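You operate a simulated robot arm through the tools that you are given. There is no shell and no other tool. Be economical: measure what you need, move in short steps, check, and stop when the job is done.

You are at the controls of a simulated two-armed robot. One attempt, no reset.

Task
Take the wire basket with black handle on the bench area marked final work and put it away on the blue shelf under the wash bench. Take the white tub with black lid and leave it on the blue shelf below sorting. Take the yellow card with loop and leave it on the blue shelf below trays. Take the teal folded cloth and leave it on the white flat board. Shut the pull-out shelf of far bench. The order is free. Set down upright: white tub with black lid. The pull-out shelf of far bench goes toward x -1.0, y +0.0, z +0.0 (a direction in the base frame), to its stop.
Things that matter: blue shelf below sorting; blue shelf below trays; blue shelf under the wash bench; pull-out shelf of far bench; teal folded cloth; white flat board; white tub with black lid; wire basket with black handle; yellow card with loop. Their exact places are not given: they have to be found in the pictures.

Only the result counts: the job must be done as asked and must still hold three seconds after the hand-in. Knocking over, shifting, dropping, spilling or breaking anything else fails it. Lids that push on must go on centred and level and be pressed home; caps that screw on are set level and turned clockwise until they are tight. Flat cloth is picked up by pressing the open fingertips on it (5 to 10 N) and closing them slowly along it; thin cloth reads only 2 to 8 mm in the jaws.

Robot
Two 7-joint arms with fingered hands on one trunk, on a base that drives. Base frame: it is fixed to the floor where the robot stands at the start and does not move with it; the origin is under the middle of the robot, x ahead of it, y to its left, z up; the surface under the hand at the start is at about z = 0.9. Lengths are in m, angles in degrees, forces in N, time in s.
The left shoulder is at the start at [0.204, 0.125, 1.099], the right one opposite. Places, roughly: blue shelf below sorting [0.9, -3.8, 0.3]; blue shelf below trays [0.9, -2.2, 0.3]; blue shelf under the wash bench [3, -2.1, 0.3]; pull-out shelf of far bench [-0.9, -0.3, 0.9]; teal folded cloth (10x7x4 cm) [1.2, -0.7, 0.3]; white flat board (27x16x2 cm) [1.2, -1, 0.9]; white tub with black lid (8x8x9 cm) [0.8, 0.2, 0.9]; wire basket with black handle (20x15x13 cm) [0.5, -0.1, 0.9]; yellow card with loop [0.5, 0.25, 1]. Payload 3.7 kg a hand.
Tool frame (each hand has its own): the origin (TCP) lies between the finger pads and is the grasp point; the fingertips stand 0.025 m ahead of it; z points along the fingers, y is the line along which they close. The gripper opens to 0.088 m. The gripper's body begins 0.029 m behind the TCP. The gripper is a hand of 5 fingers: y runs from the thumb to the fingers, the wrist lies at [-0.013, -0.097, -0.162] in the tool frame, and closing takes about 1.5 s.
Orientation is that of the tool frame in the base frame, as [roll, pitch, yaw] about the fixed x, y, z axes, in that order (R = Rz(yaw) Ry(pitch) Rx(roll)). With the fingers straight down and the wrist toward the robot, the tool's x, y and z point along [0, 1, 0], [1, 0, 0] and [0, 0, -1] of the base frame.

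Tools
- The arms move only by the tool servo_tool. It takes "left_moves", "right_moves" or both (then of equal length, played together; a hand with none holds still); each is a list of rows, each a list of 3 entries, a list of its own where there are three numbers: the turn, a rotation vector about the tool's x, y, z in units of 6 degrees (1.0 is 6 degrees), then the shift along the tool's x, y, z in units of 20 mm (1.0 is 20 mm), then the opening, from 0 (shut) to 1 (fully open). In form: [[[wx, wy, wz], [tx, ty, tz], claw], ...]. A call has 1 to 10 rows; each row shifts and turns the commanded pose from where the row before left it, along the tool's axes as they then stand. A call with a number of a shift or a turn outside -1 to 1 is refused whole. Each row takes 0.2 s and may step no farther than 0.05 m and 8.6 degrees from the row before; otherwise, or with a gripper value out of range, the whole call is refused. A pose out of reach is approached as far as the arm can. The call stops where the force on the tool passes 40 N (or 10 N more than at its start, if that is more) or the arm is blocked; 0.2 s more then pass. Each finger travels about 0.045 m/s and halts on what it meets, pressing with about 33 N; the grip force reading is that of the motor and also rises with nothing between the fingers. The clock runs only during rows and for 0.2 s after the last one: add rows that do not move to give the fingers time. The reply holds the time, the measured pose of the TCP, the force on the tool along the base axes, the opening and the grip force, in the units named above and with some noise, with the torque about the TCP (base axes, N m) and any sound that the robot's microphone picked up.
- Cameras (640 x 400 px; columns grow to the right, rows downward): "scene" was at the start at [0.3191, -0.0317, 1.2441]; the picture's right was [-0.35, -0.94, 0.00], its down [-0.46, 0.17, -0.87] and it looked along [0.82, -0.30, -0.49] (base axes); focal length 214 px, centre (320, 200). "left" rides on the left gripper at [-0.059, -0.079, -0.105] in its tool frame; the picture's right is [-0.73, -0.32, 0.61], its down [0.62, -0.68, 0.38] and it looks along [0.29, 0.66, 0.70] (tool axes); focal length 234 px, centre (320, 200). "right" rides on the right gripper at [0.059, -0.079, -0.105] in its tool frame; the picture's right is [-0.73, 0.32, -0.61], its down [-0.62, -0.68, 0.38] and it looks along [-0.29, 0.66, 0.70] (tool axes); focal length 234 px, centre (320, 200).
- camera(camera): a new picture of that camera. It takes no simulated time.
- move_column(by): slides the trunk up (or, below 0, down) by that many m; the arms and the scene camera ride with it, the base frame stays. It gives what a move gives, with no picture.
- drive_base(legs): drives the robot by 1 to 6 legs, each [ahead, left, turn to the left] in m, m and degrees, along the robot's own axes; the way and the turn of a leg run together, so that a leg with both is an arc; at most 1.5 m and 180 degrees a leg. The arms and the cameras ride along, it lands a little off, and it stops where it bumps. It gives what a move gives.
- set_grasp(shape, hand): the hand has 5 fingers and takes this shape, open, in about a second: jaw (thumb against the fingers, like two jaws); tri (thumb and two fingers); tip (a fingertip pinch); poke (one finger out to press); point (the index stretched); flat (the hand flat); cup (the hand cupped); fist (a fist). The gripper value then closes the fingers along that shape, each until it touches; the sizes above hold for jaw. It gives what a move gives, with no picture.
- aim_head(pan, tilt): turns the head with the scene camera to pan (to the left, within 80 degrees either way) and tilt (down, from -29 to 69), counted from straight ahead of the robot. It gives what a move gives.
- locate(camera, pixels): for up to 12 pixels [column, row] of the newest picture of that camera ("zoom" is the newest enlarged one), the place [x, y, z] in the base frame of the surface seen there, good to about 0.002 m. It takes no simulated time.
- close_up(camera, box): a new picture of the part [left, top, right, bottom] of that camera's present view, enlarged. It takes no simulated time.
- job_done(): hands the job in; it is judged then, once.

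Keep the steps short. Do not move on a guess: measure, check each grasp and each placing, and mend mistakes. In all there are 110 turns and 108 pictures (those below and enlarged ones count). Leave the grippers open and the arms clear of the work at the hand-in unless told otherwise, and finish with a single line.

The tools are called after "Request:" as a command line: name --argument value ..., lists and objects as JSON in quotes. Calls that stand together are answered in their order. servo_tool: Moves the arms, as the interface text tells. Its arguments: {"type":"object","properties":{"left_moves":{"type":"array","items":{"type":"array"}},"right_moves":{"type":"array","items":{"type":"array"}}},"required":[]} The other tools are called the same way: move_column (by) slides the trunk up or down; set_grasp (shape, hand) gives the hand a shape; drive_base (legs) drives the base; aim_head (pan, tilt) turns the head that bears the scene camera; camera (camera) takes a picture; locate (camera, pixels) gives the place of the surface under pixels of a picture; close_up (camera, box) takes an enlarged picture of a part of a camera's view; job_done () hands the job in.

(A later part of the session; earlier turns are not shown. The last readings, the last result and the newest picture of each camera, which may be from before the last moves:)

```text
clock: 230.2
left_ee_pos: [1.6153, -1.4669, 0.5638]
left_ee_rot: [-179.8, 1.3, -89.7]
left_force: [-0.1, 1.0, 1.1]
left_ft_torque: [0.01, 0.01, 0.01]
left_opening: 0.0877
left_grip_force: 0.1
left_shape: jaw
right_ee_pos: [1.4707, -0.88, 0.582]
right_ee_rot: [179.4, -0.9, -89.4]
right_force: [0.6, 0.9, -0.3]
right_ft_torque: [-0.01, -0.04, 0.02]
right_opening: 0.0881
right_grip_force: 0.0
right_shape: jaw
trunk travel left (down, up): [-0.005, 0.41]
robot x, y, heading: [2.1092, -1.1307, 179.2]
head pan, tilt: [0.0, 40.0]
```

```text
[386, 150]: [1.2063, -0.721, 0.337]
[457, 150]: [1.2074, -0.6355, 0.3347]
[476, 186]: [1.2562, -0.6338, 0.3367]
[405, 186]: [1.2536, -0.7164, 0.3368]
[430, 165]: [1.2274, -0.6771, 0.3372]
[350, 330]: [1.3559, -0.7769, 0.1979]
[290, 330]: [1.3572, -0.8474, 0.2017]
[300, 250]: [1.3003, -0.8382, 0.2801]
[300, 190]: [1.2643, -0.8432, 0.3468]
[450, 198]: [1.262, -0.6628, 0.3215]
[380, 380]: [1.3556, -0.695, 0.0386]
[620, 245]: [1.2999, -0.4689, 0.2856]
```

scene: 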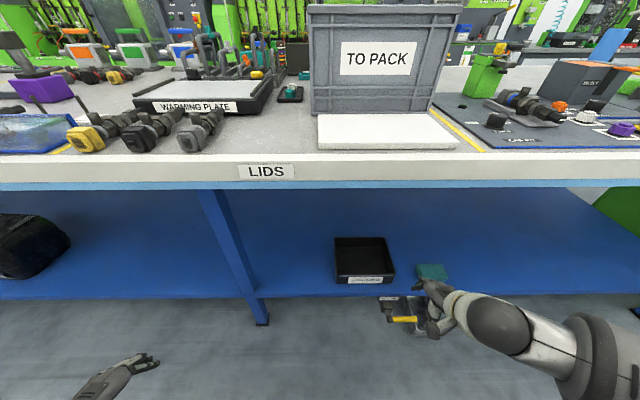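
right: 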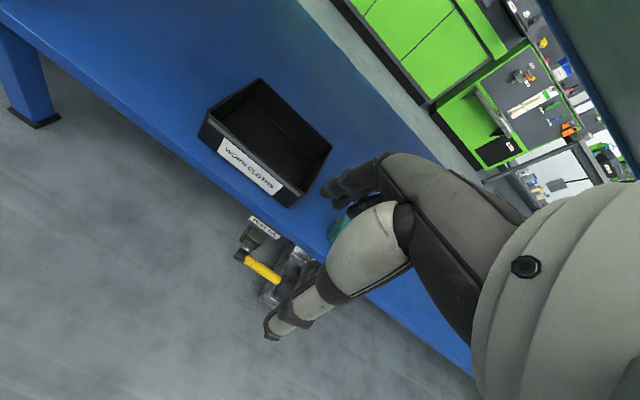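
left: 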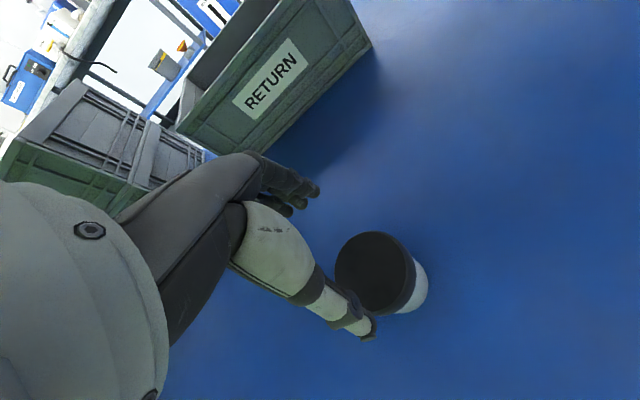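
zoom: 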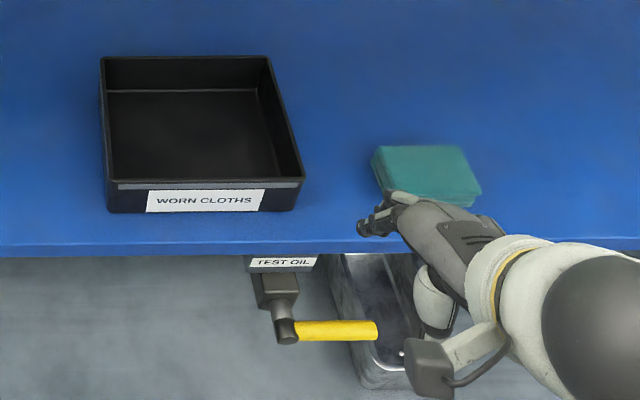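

Cloth: x 1.20–1.265, y -0.72 to -0.63, top z 0.337. I shift 0.2 m right so the right hand lines up, and bring the hand lower and forward under the bench.

Request:
drive_base --legs '[[0, -0.2, 0.8]]'

Request:
servo_tool --right_moves '[[[0, 0, 0], [0, 0.8, 1], 1], [[0, 0, 0], [0, 0.8, 1], 1], [[0, 0, 0], [0, 0.8, 1], 1], [[0, 0, 0], [0, 0.8, 1], 1], [[0, 0, 0], [0, 0.8, 1], 1], [[0, 0, 0], [0, 0.8, 1], 1]]'

Request:
camera --camera "right"

Request:
camera --camera "scene"

```text
clock: 232.5
left_ee_pos: [1.6212, -1.2737, 0.5636]
left_ee_rot: [-179.8, 1.3, -88.9]
left_force: [0.3, -1.4, 0.0]
left_ft_torque: [0.01, 0.02, 0.02]
left_opening: 0.0878
left_grip_force: 0.1
left_shape: jaw
right_ee_pos: [1.4683, -0.6885, 0.5824]
right_ee_rot: [179.5, -0.9, -88.4]
right_force: [-0.5, -0.9, 0.1]
right_ft_torque: [0.03, -0.02, 0.01]
right_opening: 0.0876
right_grip_force: 0.0
right_shape: jaw
trunk travel left (down, up): [-0.005, 0.41]
robot x, y, heading: [2.1104, -0.9297, -179.9]
head pan, tilt: [0.0, 40.0]
```

```text
clock: 233.9
left_ee_pos: [1.6227, -1.2742, 0.5622]
left_ee_rot: [-179.8, 1.4, -88.9]
left_force: [-0.2, 0.4, -0.2]
left_ft_torque: [-0.02, 0.02, 0.0]
left_opening: 0.0881
left_grip_force: 0.0
left_shape: jaw
right_ee_pos: [1.3709, -0.6935, 0.4634]
right_ee_rot: [179.6, -0.9, -88.6]
right_force: [-0.4, 0.4, -0.2]
right_ft_torque: [-0.02, 0.01, 0.03]
right_opening: 0.0877
right_grip_force: 0.0
right_shape: jaw
trunk travel left (down, up): [-0.005, 0.41]
robot x, y, heading: [2.1113, -0.9321, -179.5]
head pan, tilt: [0.0, 40.0]
```

```text
38 pictures are left
```

right: 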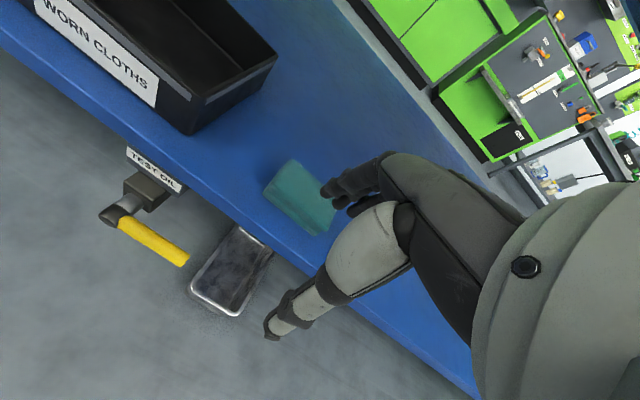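

```text
37 pictures are left
```

scene: 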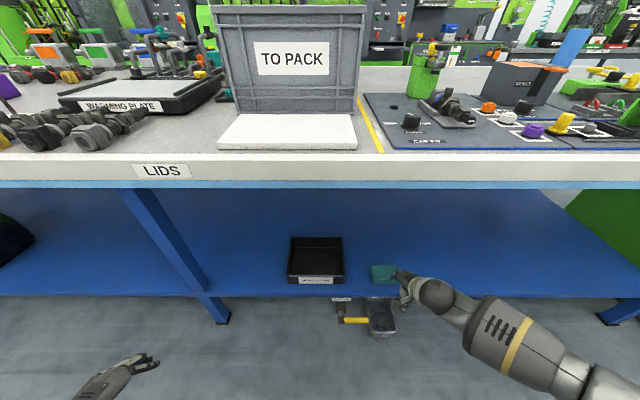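

Next I drive 0.1 m ahead, then reach over the cloth at (1.232,-0.677) at z 0.42 and check alignment.

Request:
drive_base --legs '[[0.1, 0, -0.5]]'

Request:
servo_tool --right_moves '[[[0, 0, 0], [-0.4, 1, 0.5], 1], [[0, 0, 0], [-0.4, 1, 0.5], 1], [[0, 0, 0], [0, 0, 0.5], 1], [[0, 0, 0], [0, 0, 0], 1]]'

Request:
camera --camera "right"

Request:
locate --camera "right" --pixels '[[320, 250], [340, 230], [300, 250], [320, 290]]'

```text
clock: 235.1
left_ee_pos: [1.5192, -1.27, 0.5638]
left_ee_rot: [-179.9, 1.3, -89.2]
left_force: [0.3, 0.4, 0.2]
left_ft_torque: [-0.02, -0.01, -0.03]
left_opening: 0.0882
left_grip_force: 0.0
left_shape: jaw
right_ee_pos: [1.2734, -0.6879, 0.4622]
right_ee_rot: [179.5, -1.0, -89.0]
right_force: [0.6, -0.1, 0.2]
right_ft_torque: [-0.01, 0.02, -0.01]
right_opening: 0.0879
right_grip_force: 0.0
right_shape: jaw
trunk travel left (down, up): [-0.005, 0.41]
robot x, y, heading: [2.0085, -0.9288, 179.6]
head pan, tilt: [0.0, 40.0]
```

```text
clock: 236.1
left_ee_pos: [1.5193, -1.2697, 0.5636]
left_ee_rot: [-179.8, 1.3, -89.2]
left_force: [-0.8, -0.4, 0.1]
left_ft_torque: [0.01, 0.01, -0.01]
left_opening: 0.0882
left_grip_force: 0.1
left_shape: jaw
right_ee_pos: [1.2318, -0.6728, 0.434]
right_ee_rot: [179.5, -1.0, -89.0]
right_force: [-0.4, 0.4, -0.7]
right_ft_torque: [0.01, 0.03, 0.0]
right_opening: 0.0877
right_grip_force: 0.0
right_shape: jaw
trunk travel left (down, up): [-0.005, 0.41]
robot x, y, heading: [2.011, -0.9322, 179.6]
head pan, tilt: [0.0, 40.0]
```

```text
36 pictures are left
```

right: 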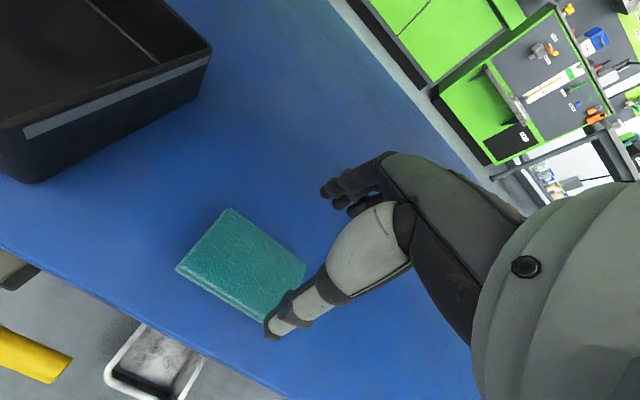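

```text
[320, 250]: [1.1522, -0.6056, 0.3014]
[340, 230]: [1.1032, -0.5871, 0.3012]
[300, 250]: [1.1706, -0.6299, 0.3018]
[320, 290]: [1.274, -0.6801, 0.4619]
```

Aligned. I lower to z 0.333 (fingertips just above the shelf).

Request:
servo_tool --right_moves '[[[0, 0, 0], [0, 0, 1], 1], [[0, 0, 0], [0, 0, 1], 1], [[0, 0, 0], [0, 0, 1], 1], [[0, 0, 0], [0, 0, 1], 1], [[0, 0, 0], [0, 0, 0.5], 1], [[0, 0, 0], [0, 0, 0.4], 1], [[0, 0, 0], [0, 0, 0], 1]]'

Request:
camera --camera "right"

```text
clock: 237.7
left_ee_pos: [1.5201, -1.2698, 0.5637]
left_ee_rot: [-179.9, 1.3, -89.3]
left_force: [0.2, 1.1, 0.4]
left_ft_torque: [0.01, -0.01, -0.01]
left_opening: 0.0881
left_grip_force: 0.0
left_shape: jaw
right_ee_pos: [1.232, -0.6744, 0.3354]
right_ee_rot: [179.6, -0.9, -88.9]
right_force: [-0.1, 0.3, 0.7]
right_ft_torque: [0.01, -0.01, 0.0]
right_opening: 0.0877
right_grip_force: 0.0
right_shape: jaw
trunk travel left (down, up): [-0.005, 0.41]
robot x, y, heading: [2.0084, -0.9331, 179.7]
head pan, tilt: [0.0, 40.0]
```

```text
35 pictures are left
```

right: 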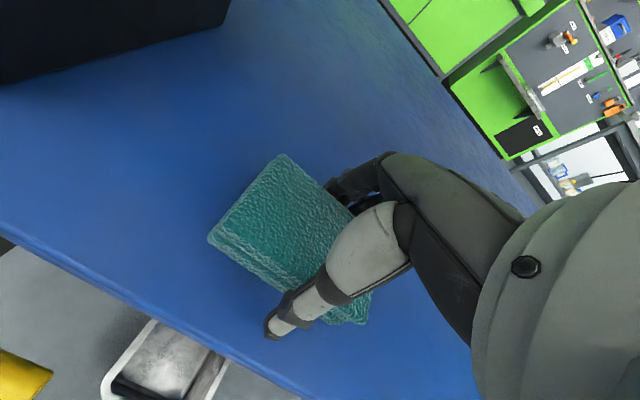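

The cloth lies between thumb and fingers. I close on it.

Request:
servo_tool --right_moves '[[[0, 0, 0], [0, 0, 0], 0.7], [[0, 0, 0], [0, 0, 0], 0.4], [[0, 0, 0], [0, 0, 0], 0], [[0, 0, 0], [0, 0, 0], 0], [[0, 0, 0], [0, 0, 0], 0], [[0, 0, 0], [0, 0, 0], 0], [[0, 0, 0], [0, 0, 0], 0], [[0, 0, 0], [0, 0, 0], 0], [[0, 0, 0], [0, 0, -0.8], 0], [[0, 0, 0], [0, 0, -0.8], 0]]'

Request:
camera --camera "right"

```text
clock: 239.9
left_ee_pos: [1.5189, -1.2694, 0.5636]
left_ee_rot: [-179.7, 1.4, -89.3]
left_force: [-0.5, -0.8, 0.1]
left_ft_torque: [0.0, -0.02, 0.0]
left_opening: 0.088
left_grip_force: 0.1
left_shape: jaw
right_ee_pos: [1.2311, -0.6741, 0.368]
right_ee_rot: [179.4, -0.9, -89.0]
right_force: [0.7, -0.3, -0.5]
right_ft_torque: [0.01, -0.02, -0.01]
right_opening: 0.0581
right_grip_force: 32.6
right_shape: jaw
trunk travel left (down, up): [-0.005, 0.41]
robot x, y, heading: [2.0093, -0.9334, 179.9]
head pan, tilt: [0.0, 40.0]
```

```text
34 pictures are left
```

right: 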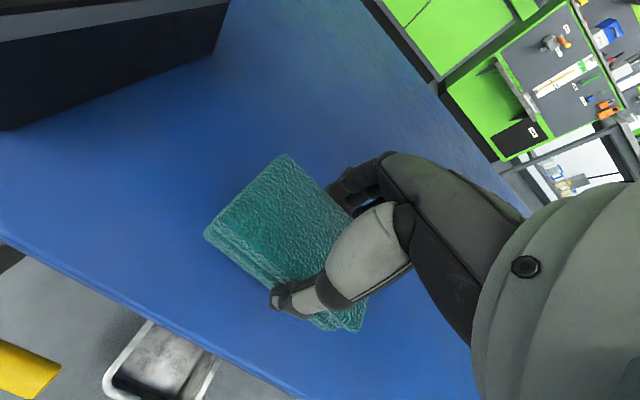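

The cloth is held (58 mm, 33 N). I lift to z 0.45, back out 0.3 m, and check.

Request:
servo_tool --right_moves '[[[0, 0, 0], [0, 0, -1], 0], [[0, 0, 0], [0, 0, -1], 0], [[0, 0, 0], [0, 0, -1], 0], [[0, 0, 0], [0, 0, -1], 0]]'

Request:
drive_base --legs '[[-0.3, 0.3, 0]]'

Request:
move_column --by 0.3

Request:
camera --camera "scene"

```text
clock: 240.9
left_ee_pos: [1.5191, -1.2702, 0.5639]
left_ee_rot: [-179.8, 1.3, -89.4]
left_force: [0.5, -0.4, 0.4]
left_ft_torque: [0.02, 0.02, -0.08]
left_opening: 0.0882
left_grip_force: 0.1
left_shape: jaw
right_ee_pos: [1.2318, -0.6714, 0.4482]
right_ee_rot: [179.6, -0.9, -89.0]
right_force: [0.1, -0.9, -0.6]
right_ft_torque: [0.01, 0.02, -0.01]
right_opening: 0.0582
right_grip_force: 33.1
right_shape: jaw
trunk travel left (down, up): [-0.005, 0.41]
robot x, y, heading: [2.0098, -0.9282, 179.8]
head pan, tilt: [0.0, 40.0]
```

```text
clock: 244.1
left_ee_pos: [1.8177, -1.5722, 0.5644]
left_ee_rot: [-179.8, 1.3, -89.3]
left_force: [0.4, -0.6, -0.6]
left_ft_torque: [-0.01, -0.02, 0.03]
left_opening: 0.0881
left_grip_force: 0.0
left_shape: jaw
right_ee_pos: [1.5302, -0.9751, 0.4468]
right_ee_rot: [179.6, -0.9, -89.0]
right_force: [0.1, -0.3, -0.3]
right_ft_torque: [-0.02, 0.02, 0.03]
right_opening: 0.0583
right_grip_force: 33.1
right_shape: jaw
trunk travel left (down, up): [-0.005, 0.41]
robot x, y, heading: [2.3068, -1.2337, 179.7]
head pan, tilt: [0.0, 40.0]
```

```text
clock: 247.1
left_ee_pos: [1.818, -1.5715, 0.8631]
left_ee_rot: [-179.7, 1.4, -89.3]
left_force: [0.4, 0.5, -0.7]
left_ft_torque: [0.0, 0.0, -0.03]
left_opening: 0.0881
left_grip_force: 0.1
left_shape: jaw
right_ee_pos: [1.4832, -0.9743, 1.0231]
right_ee_rot: [157.1, -0.4, -88.8]
right_force: [-1.5, -0.6, -0.8]
right_ft_torque: [0.01, -0.04, 0.02]
right_opening: 0.0584
right_grip_force: 33.0
right_shape: jaw
trunk travel left (down, up): [-0.305, 0.11]
robot x, y, heading: [2.3087, -1.2354, 179.7]
head pan, tilt: [0.0, 40.0]
```

```text
33 pictures are left
```

scene: 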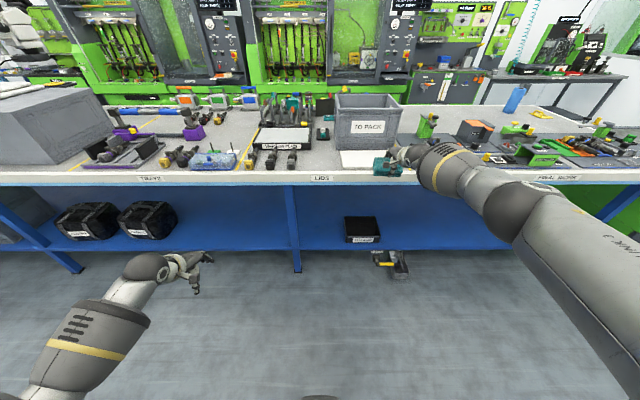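

The trunk lift left the right hand tilted by 23°. I level it in place, and re-measure the board.

Request:
servo_tool --right_moves '[[[0.77, 0, 0], [0, 0, -0.8], 0], [[0.77, 0, 0], [0, 0, -0.8], 0], [[0.77, 0, 0], [0, 0, 0], 0], [[0.77, 0, 0], [0, 0, 0], 0], [[0.77, 0, 0], [0, 0, 0], 0], [[0, 0, 0], [0, 0, 0], 0]]'

Request:
close_up --camera "scene" --box '[300, 110, 460, 210]'

Request:
locate --camera "zoom" --pixels '[[170, 175], [165, 220], [230, 200], [270, 170], [200, 170], [330, 215], [200, 225], [230, 150]]'

```text
clock: 248.5
left_ee_pos: [1.8182, -1.5715, 0.8636]
left_ee_rot: [-179.8, 1.3, -89.4]
left_force: [-0.9, 0.7, 1.1]
left_ft_torque: [-0.01, -0.02, -0.04]
left_opening: 0.0876
left_grip_force: 0.0
left_shape: jaw
right_ee_pos: [1.5071, -0.9628, 1.0512]
right_ee_rot: [175.4, -0.3, -88.9]
right_force: [0.0, 0.4, -0.2]
right_ft_torque: [-0.01, 0.01, -0.02]
right_opening: 0.0582
right_grip_force: 32.6
right_shape: jaw
right hand out of reach, approached as far as the arm can: row 4, 5
trunk travel left (down, up): [-0.305, 0.11]
robot x, y, heading: [2.3046, -1.2341, 179.7]
head pan, tilt: [0.0, 40.0]
```

```text
4.00 times, centred on (380, 160) of scene
```

zoom: 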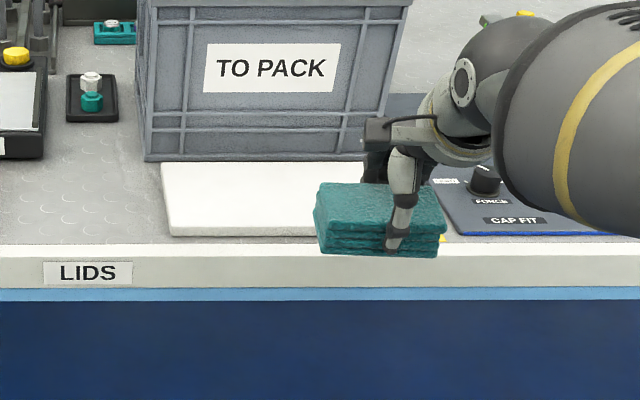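

```text
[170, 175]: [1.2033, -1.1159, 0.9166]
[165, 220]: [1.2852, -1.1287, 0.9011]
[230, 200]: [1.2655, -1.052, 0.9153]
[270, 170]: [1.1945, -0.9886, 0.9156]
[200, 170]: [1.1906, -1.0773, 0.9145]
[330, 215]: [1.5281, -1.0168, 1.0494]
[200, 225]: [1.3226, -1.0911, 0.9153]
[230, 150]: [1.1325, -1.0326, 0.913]
```

Board: x 1.17–1.325, y -1.13 to -0.87, top z 0.916. I retract the hand 6 cm while levelling, then drive 0.27 m ahead.

Request:
servo_tool --right_moves '[[[0, 0, 0], [0, -1, 0], 0], [[0.25, 0, 0], [0, -1, 0], 0], [[0.25, 0, 0], [0, -1, 0], 0], [[0.27, 0, 0], [0, 0, 0], 0], [[0, 0, 0], [0, 0, 0], 0]]'

Request:
drive_base --legs '[[0.26, 0, 0]]'

Request:
camera --camera "right"

Request:
camera --camera "scene"

```text
clock: 249.7
left_ee_pos: [1.8175, -1.5721, 0.8641]
left_ee_rot: [-179.7, 1.2, -89.3]
left_force: [0.8, 0.5, 0.6]
left_ft_torque: [-0.01, -0.03, -0.01]
left_opening: 0.0878
left_grip_force: 0.0
left_shape: jaw
right_ee_pos: [1.5661, -0.9623, 1.048]
right_ee_rot: [-179.9, -0.3, -88.9]
right_force: [-0.5, 0.0, -0.8]
right_ft_torque: [-0.01, 0.03, 0.01]
right_opening: 0.0582
right_grip_force: 32.9
right_shape: jaw
trunk travel left (down, up): [-0.305, 0.11]
robot x, y, heading: [2.3027, -1.2363, 179.8]
head pan, tilt: [0.0, 40.0]
```

```text
clock: 251.6
left_ee_pos: [1.5549, -1.5695, 0.8648]
left_ee_rot: [-179.8, 1.3, -89.4]
left_force: [-0.8, -0.7, 0.0]
left_ft_torque: [0.01, -0.02, 0.03]
left_opening: 0.0879
left_grip_force: 0.0
left_shape: jaw
right_ee_pos: [1.3063, -0.9591, 1.0461]
right_ee_rot: [-179.9, -0.4, -89.0]
right_force: [0.3, -1.1, 0.8]
right_ft_torque: [-0.02, 0.0, -0.02]
right_opening: 0.0584
right_grip_force: 32.8
right_shape: jaw
trunk travel left (down, up): [-0.305, 0.11]
robot x, y, heading: [2.0458, -1.231, 179.6]
head pan, tilt: [0.0, 40.0]
```

```text
31 pictures are left
```

right: 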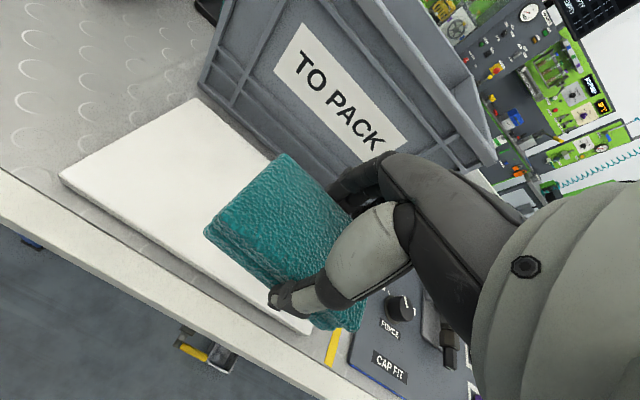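

```text
30 pictures are left
```

scene: 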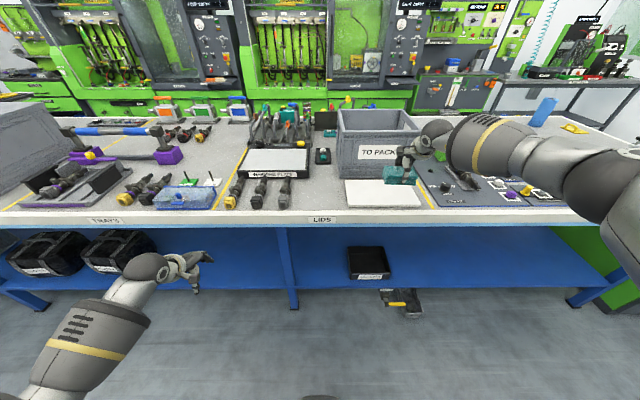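

I shift 5 cm to the board's middle and 2 cm ahead, then lower to just above the board.

Request:
servo_tool --right_moves '[[[0, 0, 0], [1, 0.5, 0], 0], [[0, 0, 0], [1, 0.5, 0], 0], [[0, 0, 0], [0.5, 0.2, 0], 0], [[0, 0, 0], [0, 0, 1], 0], [[0, 0, 0], [0, 0, 1], 0], [[0, 0, 0], [0, 0, 1], 0], [[0, 0, 0], [0, 0, 0.8], 0], [[0, 0, 0], [0, 0, 0], 0]]'

Request:
camera --camera "right"

Request:
close_up --camera "scene" --box '[320, 110, 480, 230]'

```text
clock: 253.4
left_ee_pos: [1.5554, -1.5693, 0.8636]
left_ee_rot: [-179.8, 1.3, -89.4]
left_force: [0.0, 1.0, -0.3]
left_ft_torque: [-0.01, -0.01, -0.02]
left_opening: 0.088
left_grip_force: 0.1
left_shape: jaw
right_ee_pos: [1.2824, -1.0114, 0.9711]
right_ee_rot: [-179.9, -0.3, -89.0]
right_force: [-0.5, 0.5, -0.7]
right_ft_torque: [-0.02, 0.0, 0.02]
right_opening: 0.0583
right_grip_force: 33.2
right_shape: jaw
trunk travel left (down, up): [-0.305, 0.11]
robot x, y, heading: [2.0476, -1.2336, 179.6]
head pan, tilt: [0.0, 40.0]
```

```text
29 pictures are left
```

right: 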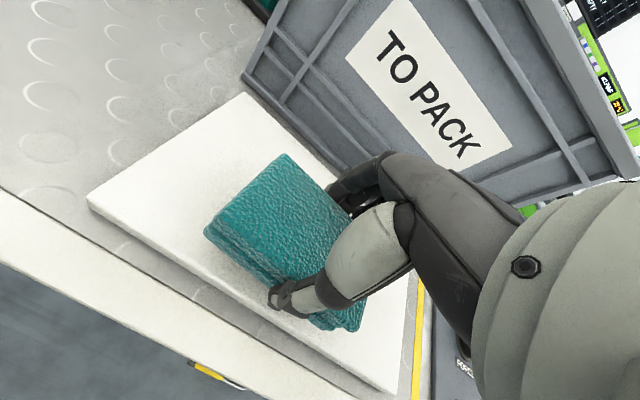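

```text
3.33 times, centred on (400, 170) of scene
```

zoom: 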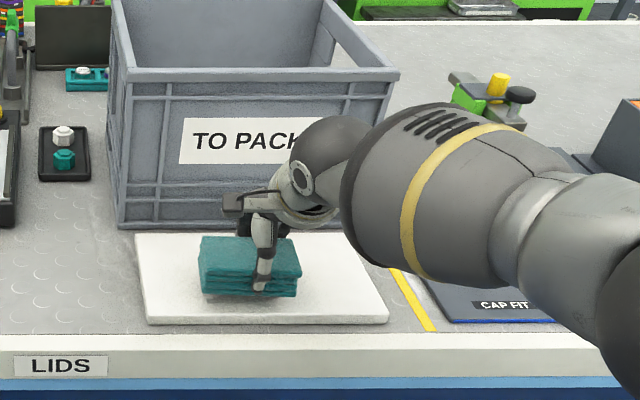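

The cloth hangs over the board. I lower the last 2 cm in small steps.

Request:
servo_tool --right_moves '[[[0, 0, 0], [0, 0, 0.5], 0], [[0, 0, 0], [0, 0, 0.2], 0], [[0, 0, 0], [0, 0, 0], 0]]'

Request:
servo_tool --right_moves '[[[0, 0, 0], [0, 0, 0.2], 0], [[0, 0, 0], [0, 0, 0], 0]]'

```text
clock: 254.2
left_ee_pos: [1.5565, -1.5699, 0.8648]
left_ee_rot: [-179.8, 1.3, -89.4]
left_force: [-0.2, -0.4, -0.5]
left_ft_torque: [-0.03, 0.02, 0.0]
left_opening: 0.0877
left_grip_force: 0.1
left_shape: jaw
right_ee_pos: [1.2819, -1.0099, 0.9574]
right_ee_rot: [-179.9, -0.2, -89.0]
right_force: [-0.4, -0.1, -1.3]
right_ft_torque: [0.03, 0.01, 0.01]
right_opening: 0.058
right_grip_force: 33.0
right_shape: jaw
trunk travel left (down, up): [-0.305, 0.11]
robot x, y, heading: [2.049, -1.2318, 179.5]
head pan, tilt: [0.0, 40.0]
```

```text
clock: 254.8
left_ee_pos: [1.5574, -1.5694, 0.8631]
left_ee_rot: [-179.8, 1.3, -89.5]
left_force: [0.3, -0.1, 0.2]
left_ft_torque: [0.01, 0.02, 0.01]
left_opening: 0.088
left_grip_force: 0.1
left_shape: jaw
right_ee_pos: [1.2821, -1.0104, 0.9528]
right_ee_rot: [-179.9, -0.3, -89.0]
right_force: [0.1, -0.7, -0.7]
right_ft_torque: [0.01, -0.01, -0.01]
right_opening: 0.0583
right_grip_force: 33.1
right_shape: jaw
trunk travel left (down, up): [-0.305, 0.11]
robot x, y, heading: [2.0446, -1.2308, 179.7]
head pan, tilt: [0.0, 40.0]
```

Contact is expected at 0.951. One more 3 mm, then I open slowly and lift.

Request:
servo_tool --right_moves '[[[0, 0, 0], [0, 0, 0.12], 0], [[0, 0, 0], [0, 0, 0], 0.7], [[0, 0, 0], [0, 0, 0], 0.85], [[0, 0, 0], [0, 0, 0], 1], [[0, 0, 0], [0, 0, 0], 1], [[0, 0, 0], [0, 0, -0.5], 1], [[0, 0, 0], [0, 0, -1], 1], [[0, 0, 0], [0, 0, -1], 1], [[0, 0, 0], [0, 0, -1], 1], [[0, 0, 0], [0, 0, -1], 1]]'

Request:
camera --camera "right"

```text
clock: 257.0
left_ee_pos: [1.5555, -1.5695, 0.8628]
left_ee_rot: [-179.8, 1.4, -89.3]
left_force: [-0.1, 0.4, 0.3]
left_ft_torque: [-0.01, 0.0, 0.0]
left_opening: 0.0878
left_grip_force: 0.0
left_shape: jaw
right_ee_pos: [1.2828, -1.0095, 1.0406]
right_ee_rot: [-179.9, -0.4, -89.0]
right_force: [1.0, 0.0, -0.3]
right_ft_torque: [0.0, -0.05, 0.02]
right_opening: 0.0877
right_grip_force: 0.1
right_shape: jaw
trunk travel left (down, up): [-0.305, 0.11]
robot x, y, heading: [2.0455, -1.2292, 180.0]
head pan, tilt: [0.0, 40.0]
```

```text
27 pictures are left
```

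right: 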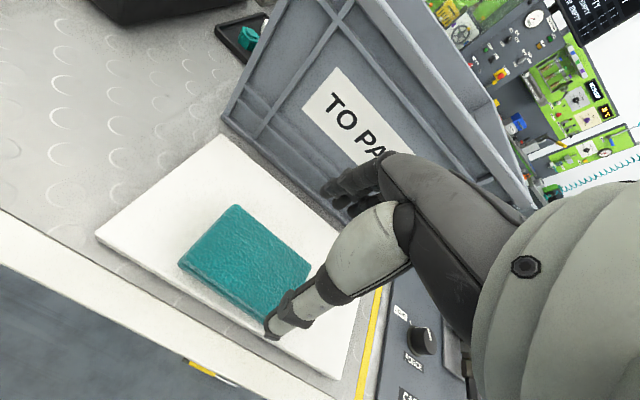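

The cloth lies on the board. What remains is the card and the pull-out shelf, both on the other aisle. I back off, turn to face -y, and tuck the right hand.

Request:
drive_base --legs '[[-0.15, 0, 0], [0, 0, 90], [0, -0.15, 0]]'

Request:
servo_tool --right_moves '[[[0, 0, 0], [0.2, -1, 0], 1], [[0, 0, 0], [0.2, -1, 0], 1], [[0, 0, 0], [0.2, -1, 0], 1], [[0, 0, 0], [0.2, -1, 0], 1], [[0, 0, 0], [0.2, -1, 0], 1], [[0, 0, 0], [0.2, -1, 0], 1], [[0, 0, 0], [0.2, -1, 0], 1], [[0, 0, 0], [0.2, -1, 0], 1]]'

Request:
drive_base --legs '[[1.5, 0, 0], [1.5, 0, 0]]'

```text
clock: 263.8
left_ee_pos: [2.391, -1.7172, 0.8636]
left_ee_rot: [-179.8, 1.3, 1.3]
left_force: [-0.2, -0.2, -0.4]
left_ft_torque: [-0.02, 0.0, -0.02]
left_opening: 0.088
left_grip_force: 0.0
left_shape: jaw
right_ee_pos: [1.8354, -1.9998, 1.0399]
right_ee_rot: [-179.9, -0.3, 2.0]
right_force: [-0.1, -0.2, -0.1]
right_ft_torque: [0.0, 0.02, 0.0]
right_opening: 0.0878
right_grip_force: 0.0
right_shape: jaw
trunk travel left (down, up): [-0.305, 0.11]
robot x, y, heading: [2.0433, -1.2348, -89.5]
head pan, tilt: [0.0, 40.0]
```

```text
clock: 265.6
left_ee_pos: [2.3902, -1.718, 0.8641]
left_ee_rot: [-179.8, 1.3, 1.6]
left_force: [0.5, 0.7, 0.1]
left_ft_torque: [-0.01, 0.05, -0.03]
left_opening: 0.0881
left_grip_force: 0.0
left_shape: jaw
right_ee_pos: [1.8619, -1.8383, 1.0403]
right_ee_rot: [-180.0, -0.3, 1.9]
right_force: [-0.3, -0.1, 0.2]
right_ft_torque: [-0.04, 0.0, -0.05]
right_opening: 0.0876
right_grip_force: 0.0
right_shape: jaw
trunk travel left (down, up): [-0.305, 0.11]
robot x, y, heading: [2.0486, -1.2378, -89.5]
head pan, tilt: [0.0, 40.0]
```

```text
clock: 280.0
left_ee_pos: [2.3993, -4.7207, 0.8629]
left_ee_rot: [-179.8, 1.3, 0.9]
left_force: [-0.1, 0.5, 0.6]
left_ft_torque: [0.0, -0.01, -0.01]
left_opening: 0.0878
left_grip_force: 0.0
left_shape: jaw
right_ee_pos: [1.8682, -4.8353, 1.0404]
right_ee_rot: [-179.9, -0.3, 1.4]
right_force: [1.6, 0.0, 0.5]
right_ft_torque: [-0.01, -0.04, -0.01]
right_opening: 0.0876
right_grip_force: 0.0
right_shape: jaw
trunk travel left (down, up): [-0.305, 0.11]
robot x, y, heading: [2.0599, -4.2309, -90.1]
head pan, tilt: [0.0, 40.0]
```

I continue to y -5.93, turn right there (before the stores rack), strafe to y -6.62, and pass through the gap.

Request:
drive_base --legs '[[1.5, 0, 0], [0.2, 0, 0], [0, 0, -90], [0, 0.68, 0], [1.15, 0, 0], [1.15, 0, 0]]'

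Request:
aim_head --pan 60 --tilt 25

Request:
camera --camera "scene"

```text
clock: 309.4
left_ee_pos: [-0.7351, -6.9816, 0.8622]
left_ee_rot: [-179.8, 1.2, -88.4]
left_force: [0.8, 0.1, 0.8]
left_ft_torque: [0.01, 0.0, -0.02]
left_opening: 0.0881
left_grip_force: 0.0
left_shape: jaw
right_ee_pos: [-0.8584, -6.4538, 1.0389]
right_ee_rot: [180.0, -0.2, -87.7]
right_force: [0.4, -0.8, 0.3]
right_ft_torque: [0.01, -0.03, 0.02]
right_opening: 0.0878
right_grip_force: 0.1
right_shape: jaw
trunk travel left (down, up): [-0.305, 0.11]
robot x, y, heading: [-0.2528, -6.6363, -179.2]
head pan, tilt: [0.0, 40.0]
```

```text
clock: 310.7
left_ee_pos: [-0.7364, -6.9838, 0.8632]
left_ee_rot: [-179.8, 1.3, -88.3]
left_force: [-0.5, 0.9, 0.5]
left_ft_torque: [0.01, 0.02, -0.01]
left_opening: 0.0878
left_grip_force: 0.0
left_shape: jaw
right_ee_pos: [-0.8578, -6.4548, 1.0401]
right_ee_rot: [-179.9, -0.4, -87.7]
right_force: [0.1, 0.5, 0.8]
right_ft_torque: [-0.03, 0.01, -0.02]
right_opening: 0.0877
right_grip_force: 0.1
right_shape: jaw
trunk travel left (down, up): [-0.305, 0.11]
robot x, y, heading: [-0.2495, -6.6352, -179.5]
head pan, tilt: [60.0, 25.0]
```

```text
26 pictures are left
```

scene: 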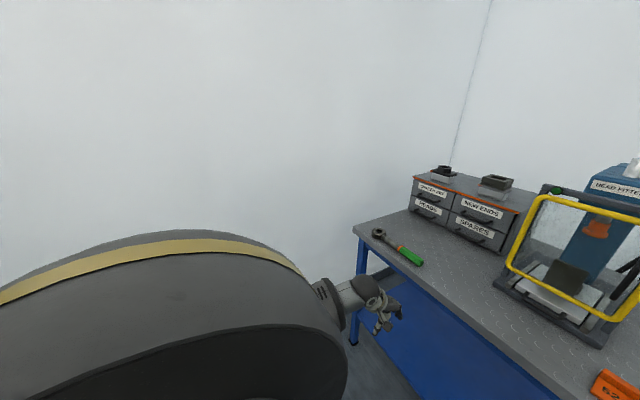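

A workbench stands ahead near x -0.9. I back up 0.2 m before turning right toward +y, then strafe back to the aisle middle and drive up the aisle.

Request:
drive_base --legs '[[-0.2, 0, 0], [0, 0, -90.5], [0, 0.17, 0], [1.4, 0, 0], [1.4, 0, 0]]'

Request:
aim_head --pan 0 --tilt 25

Request:
camera --camera "scene"

```text
clock: 331.0
left_ee_pos: [-0.594, -3.3463, 0.8642]
left_ee_rot: [-179.8, 1.4, -178.3]
left_force: [0.3, -1.2, 0.4]
left_ft_torque: [-0.01, 0.0, 0.01]
left_opening: 0.0879
left_grip_force: 0.0
left_shape: jaw
right_ee_pos: [-0.0651, -3.2241, 1.0391]
right_ee_rot: [-179.9, -0.3, -178.0]
right_force: [0.6, 0.4, 0.9]
right_ft_torque: [-0.01, 0.0, -0.01]
right_opening: 0.0879
right_grip_force: 0.1
right_shape: jaw
trunk travel left (down, up): [-0.305, 0.11]
robot x, y, heading: [-0.2488, -3.8335, 90.6]
head pan, tilt: [60.0, 25.0]
```

```text
clock: 332.3
left_ee_pos: [-0.5942, -3.3448, 0.8634]
left_ee_rot: [-179.8, 1.3, -178.3]
left_force: [-0.2, -0.2, 0.3]
left_ft_torque: [-0.01, 0.0, -0.01]
left_opening: 0.0879
left_grip_force: 0.0
left_shape: jaw
right_ee_pos: [-0.0645, -3.2257, 1.0401]
right_ee_rot: [-179.9, -0.2, -177.9]
right_force: [-0.7, 0.5, 0.5]
right_ft_torque: [0.03, 0.0, 0.01]
right_opening: 0.0875
right_grip_force: 0.0
right_shape: jaw
trunk travel left (down, up): [-0.305, 0.11]
robot x, y, heading: [-0.2481, -3.8272, 90.6]
head pan, tilt: [0.0, 25.0]
```

```text
25 pictures are left
```

scene: 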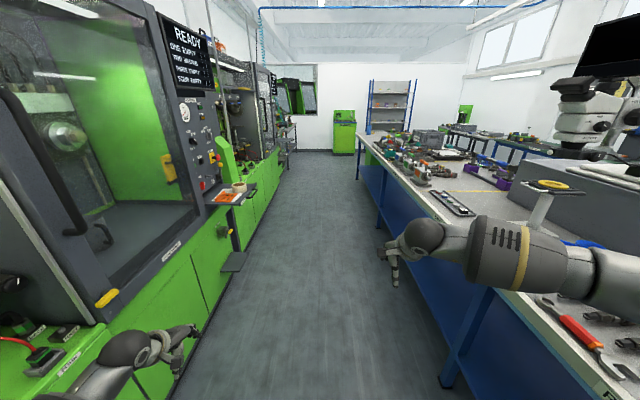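

Two ledges stick out on the left at (235,262) and (230,197). I measure them against my left hand (x -0.6) before going on.

Request:
locate --camera "scene" --pixels '[[240, 260], [245, 190], [225, 230], [115, 295], [150, 270], [255, 160], [170, 160], [95, 340]]'

Request:
close_up --camera "scene" --box '[180, 120, 300, 280]'

```text
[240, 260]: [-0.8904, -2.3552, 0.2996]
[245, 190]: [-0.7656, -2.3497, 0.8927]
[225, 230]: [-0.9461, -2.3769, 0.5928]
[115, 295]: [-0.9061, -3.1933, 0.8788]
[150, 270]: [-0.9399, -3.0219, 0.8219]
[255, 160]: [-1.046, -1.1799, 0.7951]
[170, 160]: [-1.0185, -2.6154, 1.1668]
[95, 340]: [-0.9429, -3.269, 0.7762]
```

```text
2.50 times, centred on (240, 200) of scene
```

zoom: 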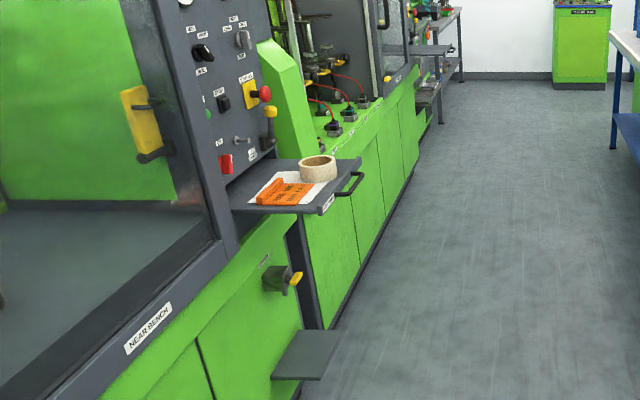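

That's the NEAR BENCH shelf (front at x -0.76), not to be touched. I shift 8 cm right and drive up to y about -0.9.

Request:
drive_base --legs '[[0.4, 0, 0], [0.4, -0.1, 0], [1.2, 0, -0.6], [0.95, 0, 0]]'

Request:
aim_head --pan 40 --tilt 40

Request:
camera --camera "scene"

```text
clock: 347.2
left_ee_pos: [-0.4705, -0.3967, 0.864]
left_ee_rot: [-179.8, 1.3, -180.0]
left_force: [0.3, 0.0, 0.5]
left_ft_torque: [0.01, 0.0, -0.03]
left_opening: 0.0881
left_grip_force: 0.1
left_shape: jaw
right_ee_pos: [0.0611, -0.2903, 1.0378]
right_ee_rot: [-179.9, -0.3, -179.6]
right_force: [-0.4, -0.6, 0.1]
right_ft_torque: [0.01, -0.02, 0.0]
right_opening: 0.0874
right_grip_force: 0.0
right_shape: jaw
trunk travel left (down, up): [-0.305, 0.11]
robot x, y, heading: [-0.1417, -0.8932, 89.1]
head pan, tilt: [0.0, 25.0]
```

```text
clock: 348.2
left_ee_pos: [-0.4711, -0.3975, 0.863]
left_ee_rot: [-179.7, 1.3, 180.0]
left_force: [-0.7, 0.3, 0.4]
left_ft_torque: [-0.03, -0.01, -0.01]
left_opening: 0.0879
left_grip_force: 0.0
left_shape: jaw
right_ee_pos: [0.0607, -0.2911, 1.0397]
right_ee_rot: [-179.8, -0.2, -179.7]
right_force: [0.3, 0.0, -0.1]
right_ft_torque: [-0.02, 0.01, 0.01]
right_opening: 0.0876
right_grip_force: 0.1
right_shape: jaw
trunk travel left (down, up): [-0.305, 0.11]
robot x, y, heading: [-0.1417, -0.8916, 89.2]
head pan, tilt: [40.0, 40.0]
```

```text
23 pictures are left
```

scene: 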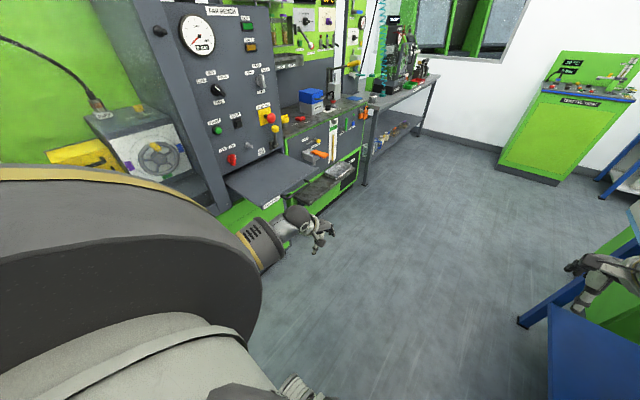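

The FAR BENCH shelf is plainly in view at (270,180) and empty. I raise the trunk 0.1 m and turn left to face it.

Request:
move_column --by 0.1

Request:
drive_base --legs '[[0, -0.05, 0], [0, 0, 90.8]]'

Request:
aim_head --pan -30 --tilt 40

Request:
camera --camera "scene"

```text
clock: 349.6
left_ee_pos: [-0.4716, -0.3976, 0.9628]
left_ee_rot: [-179.9, 1.2, 179.9]
left_force: [0.1, 0.3, -0.1]
left_ft_torque: [0.03, -0.01, -0.01]
left_opening: 0.0878
left_grip_force: 0.0
left_shape: jaw
right_ee_pos: [0.0609, -0.2913, 1.139]
right_ee_rot: [-179.9, -0.3, -179.6]
right_force: [0.3, 0.7, -0.5]
right_ft_torque: [-0.01, 0.01, 0.01]
right_opening: 0.0873
right_grip_force: 0.0
right_shape: jaw
trunk travel left (down, up): [-0.405, 0.01]
robot x, y, heading: [-0.1344, -0.8906, 89.2]
head pan, tilt: [40.0, 40.0]
```

```text
clock: 354.6
left_ee_pos: [-0.5744, -1.236, 0.9639]
left_ee_rot: [-179.8, 1.3, -88.6]
left_force: [0.6, -0.3, 0.1]
left_ft_torque: [0.04, 0.02, 0.02]
left_opening: 0.0878
left_grip_force: 0.1
left_shape: jaw
right_ee_pos: [-0.6934, -0.7062, 1.1402]
right_ee_rot: [-179.9, -0.3, -88.2]
right_force: [0.4, -0.4, -0.7]
right_ft_torque: [0.0, -0.03, -0.01]
right_opening: 0.0877
right_grip_force: 0.1
right_shape: jaw
trunk travel left (down, up): [-0.405, 0.01]
robot x, y, heading: [-0.0885, -0.8917, -179.4]
head pan, tilt: [40.0, 40.0]
```

```text
clock: 356.0
left_ee_pos: [-0.575, -1.2354, 0.9638]
left_ee_rot: [-179.8, 1.2, -88.6]
left_force: [0.2, -0.7, 1.0]
left_ft_torque: [0.01, 0.0, 0.04]
left_opening: 0.0879
left_grip_force: 0.1
left_shape: jaw
right_ee_pos: [-0.6917, -0.7072, 1.1408]
right_ee_rot: [-179.9, -0.3, -88.2]
right_force: [0.3, 0.2, 0.8]
right_ft_torque: [-0.01, -0.05, 0.01]
right_opening: 0.0875
right_grip_force: 0.0
right_shape: jaw
trunk travel left (down, up): [-0.405, 0.01]
robot x, y, heading: [-0.092, -0.8895, -179.6]
head pan, tilt: [-30.0, 40.0]
```

```text
22 pictures are left
```

scene: 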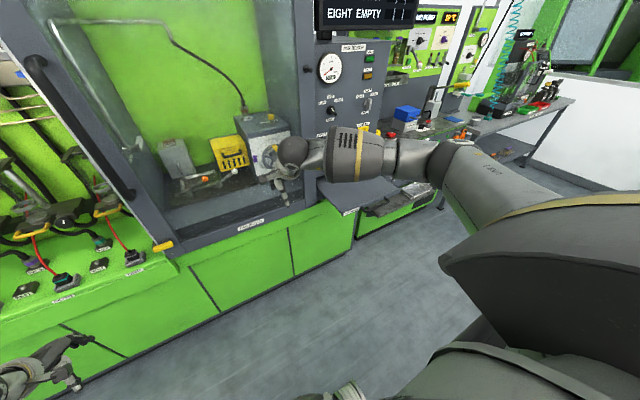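

The shelf is behind my right forearm at (350,200). I measure its front.

Request:
locate --camera "scene" --pixels '[[330, 200], [348, 213], [365, 208], [385, 198], [340, 192], [400, 187], [360, 195], [375, 190], [420, 195], [380, 212]]'

Request:
close_up --camera "scene" --box '[290, 150, 450, 250]'

```text
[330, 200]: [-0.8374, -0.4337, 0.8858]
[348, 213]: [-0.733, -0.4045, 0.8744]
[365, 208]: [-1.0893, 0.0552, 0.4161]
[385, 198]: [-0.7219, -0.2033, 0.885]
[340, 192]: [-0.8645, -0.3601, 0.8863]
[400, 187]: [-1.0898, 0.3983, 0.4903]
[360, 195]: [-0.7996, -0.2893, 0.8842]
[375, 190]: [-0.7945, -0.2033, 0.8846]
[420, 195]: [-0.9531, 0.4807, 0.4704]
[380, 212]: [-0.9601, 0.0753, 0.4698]
```

```text
4.00 times, centred on (370, 200) of scene
```

zoom: 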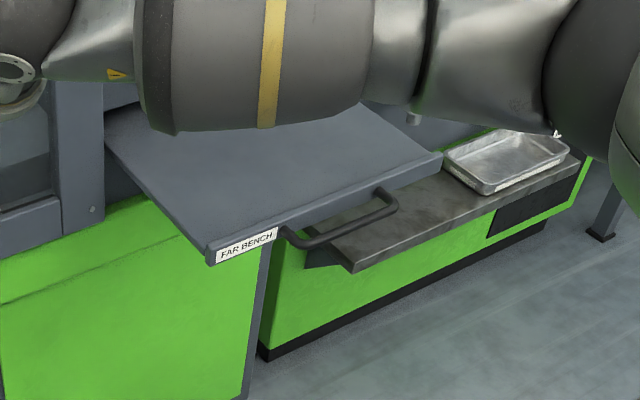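

Shelf front: x -0.72, y -0.42 to -0.15, with a handle bar in the middle. I close the right hand, pull it back to about x -0.57, lower the trunk 0.2 m, and strafe so it is in front of the handle (y about -0.285).

Request:
servo_tool --right_moves '[[[0, 0, 0], [0, -1, 0.2], 0], [[0, 0, 0], [0, -1, 0.2], 0], [[0, 0, 0], [0, -1, 0.2], 0], [[0, 0, 0], [0, -1, 0.2], 0], [[0, 0, 0], [0, -1, 0.2], 0], [[0, 0, 0], [0, -1, 0.2], 0], [[0, 0, 0], [0, 0, 0], 0], [[0, 0, 0], [0, 0, 0], 0]]'

Request:
move_column --by -0.2

Request:
drive_base --legs '[[0, -0.41, 0]]'

Request:
camera --camera "scene"

```text
clock: 357.8
left_ee_pos: [-0.5734, -1.235, 0.963]
left_ee_rot: [-179.6, 1.3, -88.6]
left_force: [-0.7, 0.7, 0.2]
left_ft_torque: [0.01, 0.02, -0.02]
left_opening: 0.0879
left_grip_force: 0.0
left_shape: jaw
right_ee_pos: [-0.5728, -0.7026, 1.1149]
right_ee_rot: [-179.9, -0.4, -88.3]
right_force: [-0.2, -0.2, -0.7]
right_ft_torque: [0.0, -0.01, 0.0]
right_opening: 0.0002
right_grip_force: 33.4
right_shape: jaw
trunk travel left (down, up): [-0.405, 0.01]
robot x, y, heading: [-0.0916, -0.8924, -179.7]
head pan, tilt: [-30.0, 40.0]
```

```text
clock: 359.9
left_ee_pos: [-0.5743, -1.2358, 0.7647]
left_ee_rot: [-179.8, 1.3, -88.6]
left_force: [0.0, 1.5, -0.2]
left_ft_torque: [0.02, 0.02, -0.04]
left_opening: 0.088
left_grip_force: 0.0
left_shape: jaw
right_ee_pos: [-0.5711, -0.7026, 0.9162]
right_ee_rot: [180.0, -0.2, -88.3]
right_force: [-0.1, 0.2, 0.2]
right_ft_torque: [0.0, -0.01, -0.03]
right_opening: 0.0001
right_grip_force: 33.4
right_shape: jaw
trunk travel left (down, up): [-0.205, 0.21]
robot x, y, heading: [-0.0926, -0.8894, -179.5]
head pan, tilt: [-30.0, 40.0]
```

```text
clock: 364.0
left_ee_pos: [-0.5768, -0.8306, 0.763]
left_ee_rot: [-179.7, 1.3, -88.6]
left_force: [0.5, 0.4, 1.0]
left_ft_torque: [0.01, 0.02, -0.02]
left_opening: 0.0881
left_grip_force: 0.0
left_shape: jaw
right_ee_pos: [-0.5775, -0.2979, 0.9156]
right_ee_rot: [-179.9, -0.4, -88.0]
right_force: [0.3, -0.4, -0.2]
right_ft_torque: [-0.02, 0.0, -0.01]
right_opening: 0.0
right_grip_force: 33.0
right_shape: jaw
trunk travel left (down, up): [-0.205, 0.21]
robot x, y, heading: [-0.0928, -0.4885, -179.3]
head pan, tilt: [-30.0, 40.0]
```

```text
20 pictures are left
```

scene: 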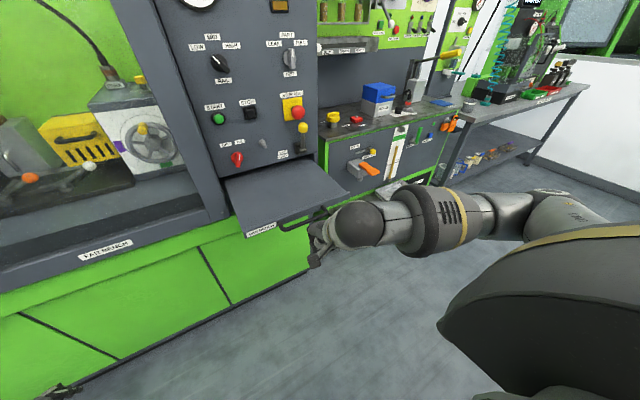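

The hand is in front of the handle. I lower it to z 0.866 and approach; I also measure the console face.

Request:
locate --camera "scene" --pixels '[[225, 177], [260, 160], [250, 225], [335, 195], [235, 110], [280, 165]]'

Request:
servo_tool --right_moves '[[[0, 0, 0], [0, 0, 1], 0], [[0, 0, 0], [0, 0, 1], 0], [[0, 0, 0], [0, 0, 0.5], 0], [[0, 0, 0], [0, 1, 0], 0], [[0, 0, 0], [0, 1, 0], 0], [[0, 0, 0], [0, 0.8, 0], 0], [[0, 0, 0], [0, 0.8, 0], 0], [[0, 0, 0], [0, 0.5, 0], 0]]'

Request:
close_up --camera "scene" --box '[200, 140, 400, 280]'

```text
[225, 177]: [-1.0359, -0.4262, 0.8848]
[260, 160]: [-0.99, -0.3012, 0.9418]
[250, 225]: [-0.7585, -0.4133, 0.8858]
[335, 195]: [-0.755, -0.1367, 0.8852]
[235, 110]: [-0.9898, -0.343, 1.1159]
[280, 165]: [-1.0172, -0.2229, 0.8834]
```

```text
clock: 365.8
left_ee_pos: [-0.5759, -0.831, 0.7637]
left_ee_rot: [-179.8, 1.3, -88.5]
left_force: [-0.5, 0.4, 0.8]
left_ft_torque: [0.02, -0.01, -0.02]
left_opening: 0.0879
left_grip_force: 0.1
left_shape: jaw
right_ee_pos: [-0.6587, -0.3009, 0.8659]
right_ee_rot: [-179.9, -0.3, -88.1]
right_force: [-0.8, 0.2, 0.0]
right_ft_torque: [-0.01, -0.01, 0.0]
right_opening: 0.0
right_grip_force: 33.1
right_shape: jaw
trunk travel left (down, up): [-0.205, 0.21]
robot x, y, heading: [-0.091, -0.4888, -179.4]
head pan, tilt: [-30.0, 40.0]
```

```text
2.86 times, centred on (300, 210) of scene
```

zoom: 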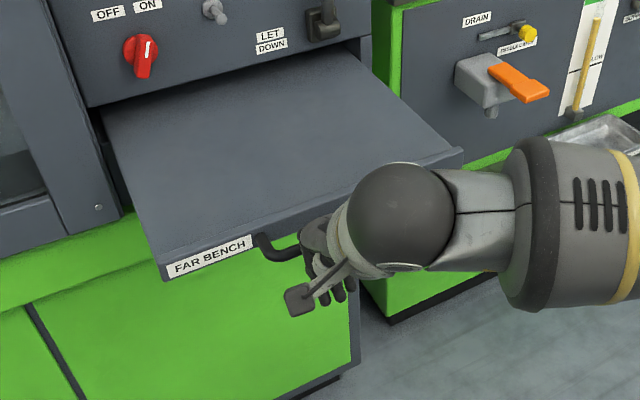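

The console face is at x -0.99 with switches, so a downward hand could bump them at the end. I'll tilt the hand so the closed fingertips lead. First the handle bar's height.

Request:
locate --camera "zoom" --pixels '[[285, 252], [268, 245], [230, 245], [215, 262], [145, 50], [325, 20], [215, 12]]'

Request:
servo_tool --right_moves '[[[0, 0, 0], [0, -1, 0], 0], [[0, 0, 0], [0, -1, 0], 0], [[-1, 0, 0], [0, 0, 0], 0], [[-1, 0, 0], [0, 0, 0], 0], [[-1, 0, 0], [0, 0, 0], 0], [[-1, 0, 0], [0, 0, 0], 0], [[-1, 0, 0], [0, 0, 0], 0], [[-1, 0, 0], [0, 0, 0], 0], [[-1, 0, 0], [0, 0, 0], 0], [[-1, 0, 0], [0, 0, 0], 0]]'

Request:
camera --camera "scene"

```text
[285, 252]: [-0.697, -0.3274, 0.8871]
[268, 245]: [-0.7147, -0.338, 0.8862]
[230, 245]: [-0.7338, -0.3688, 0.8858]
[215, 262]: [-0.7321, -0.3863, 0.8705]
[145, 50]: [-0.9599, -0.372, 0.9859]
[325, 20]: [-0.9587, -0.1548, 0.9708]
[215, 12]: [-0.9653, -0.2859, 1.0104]
```

```text
clock: 368.0
left_ee_pos: [-0.5769, -0.8304, 0.7631]
left_ee_rot: [-179.8, 1.3, -88.4]
left_force: [0.7, 0.5, 0.0]
left_ft_torque: [-0.01, -0.02, -0.01]
left_opening: 0.088
left_grip_force: 0.1
left_shape: jaw
right_ee_pos: [-0.6193, -0.281, 0.8792]
right_ee_rot: [169.8, -1.5, -86.5]
right_force: [0.3, -0.4, 1.0]
right_ft_torque: [0.01, 0.01, -0.01]
right_opening: 0.0
right_grip_force: 33.6
right_shape: jaw
right hand out of reach, approached as far as the arm can: row 4, 5, 6, 7, 8, 9, 10
trunk travel left (down, up): [-0.205, 0.21]
robot x, y, heading: [-0.0902, -0.4848, -179.4]
head pan, tilt: [-30.0, 40.0]
```

```text
18 pictures are left
```

scene: 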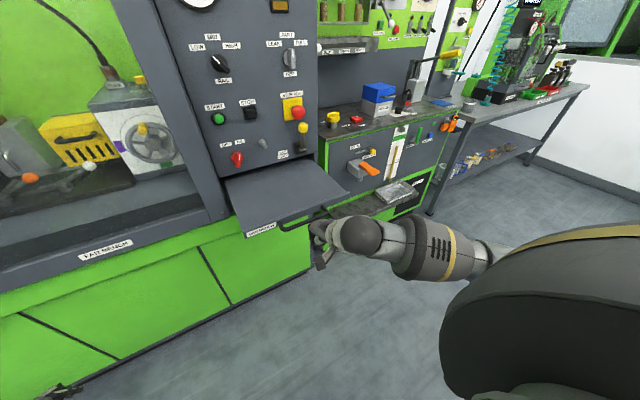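

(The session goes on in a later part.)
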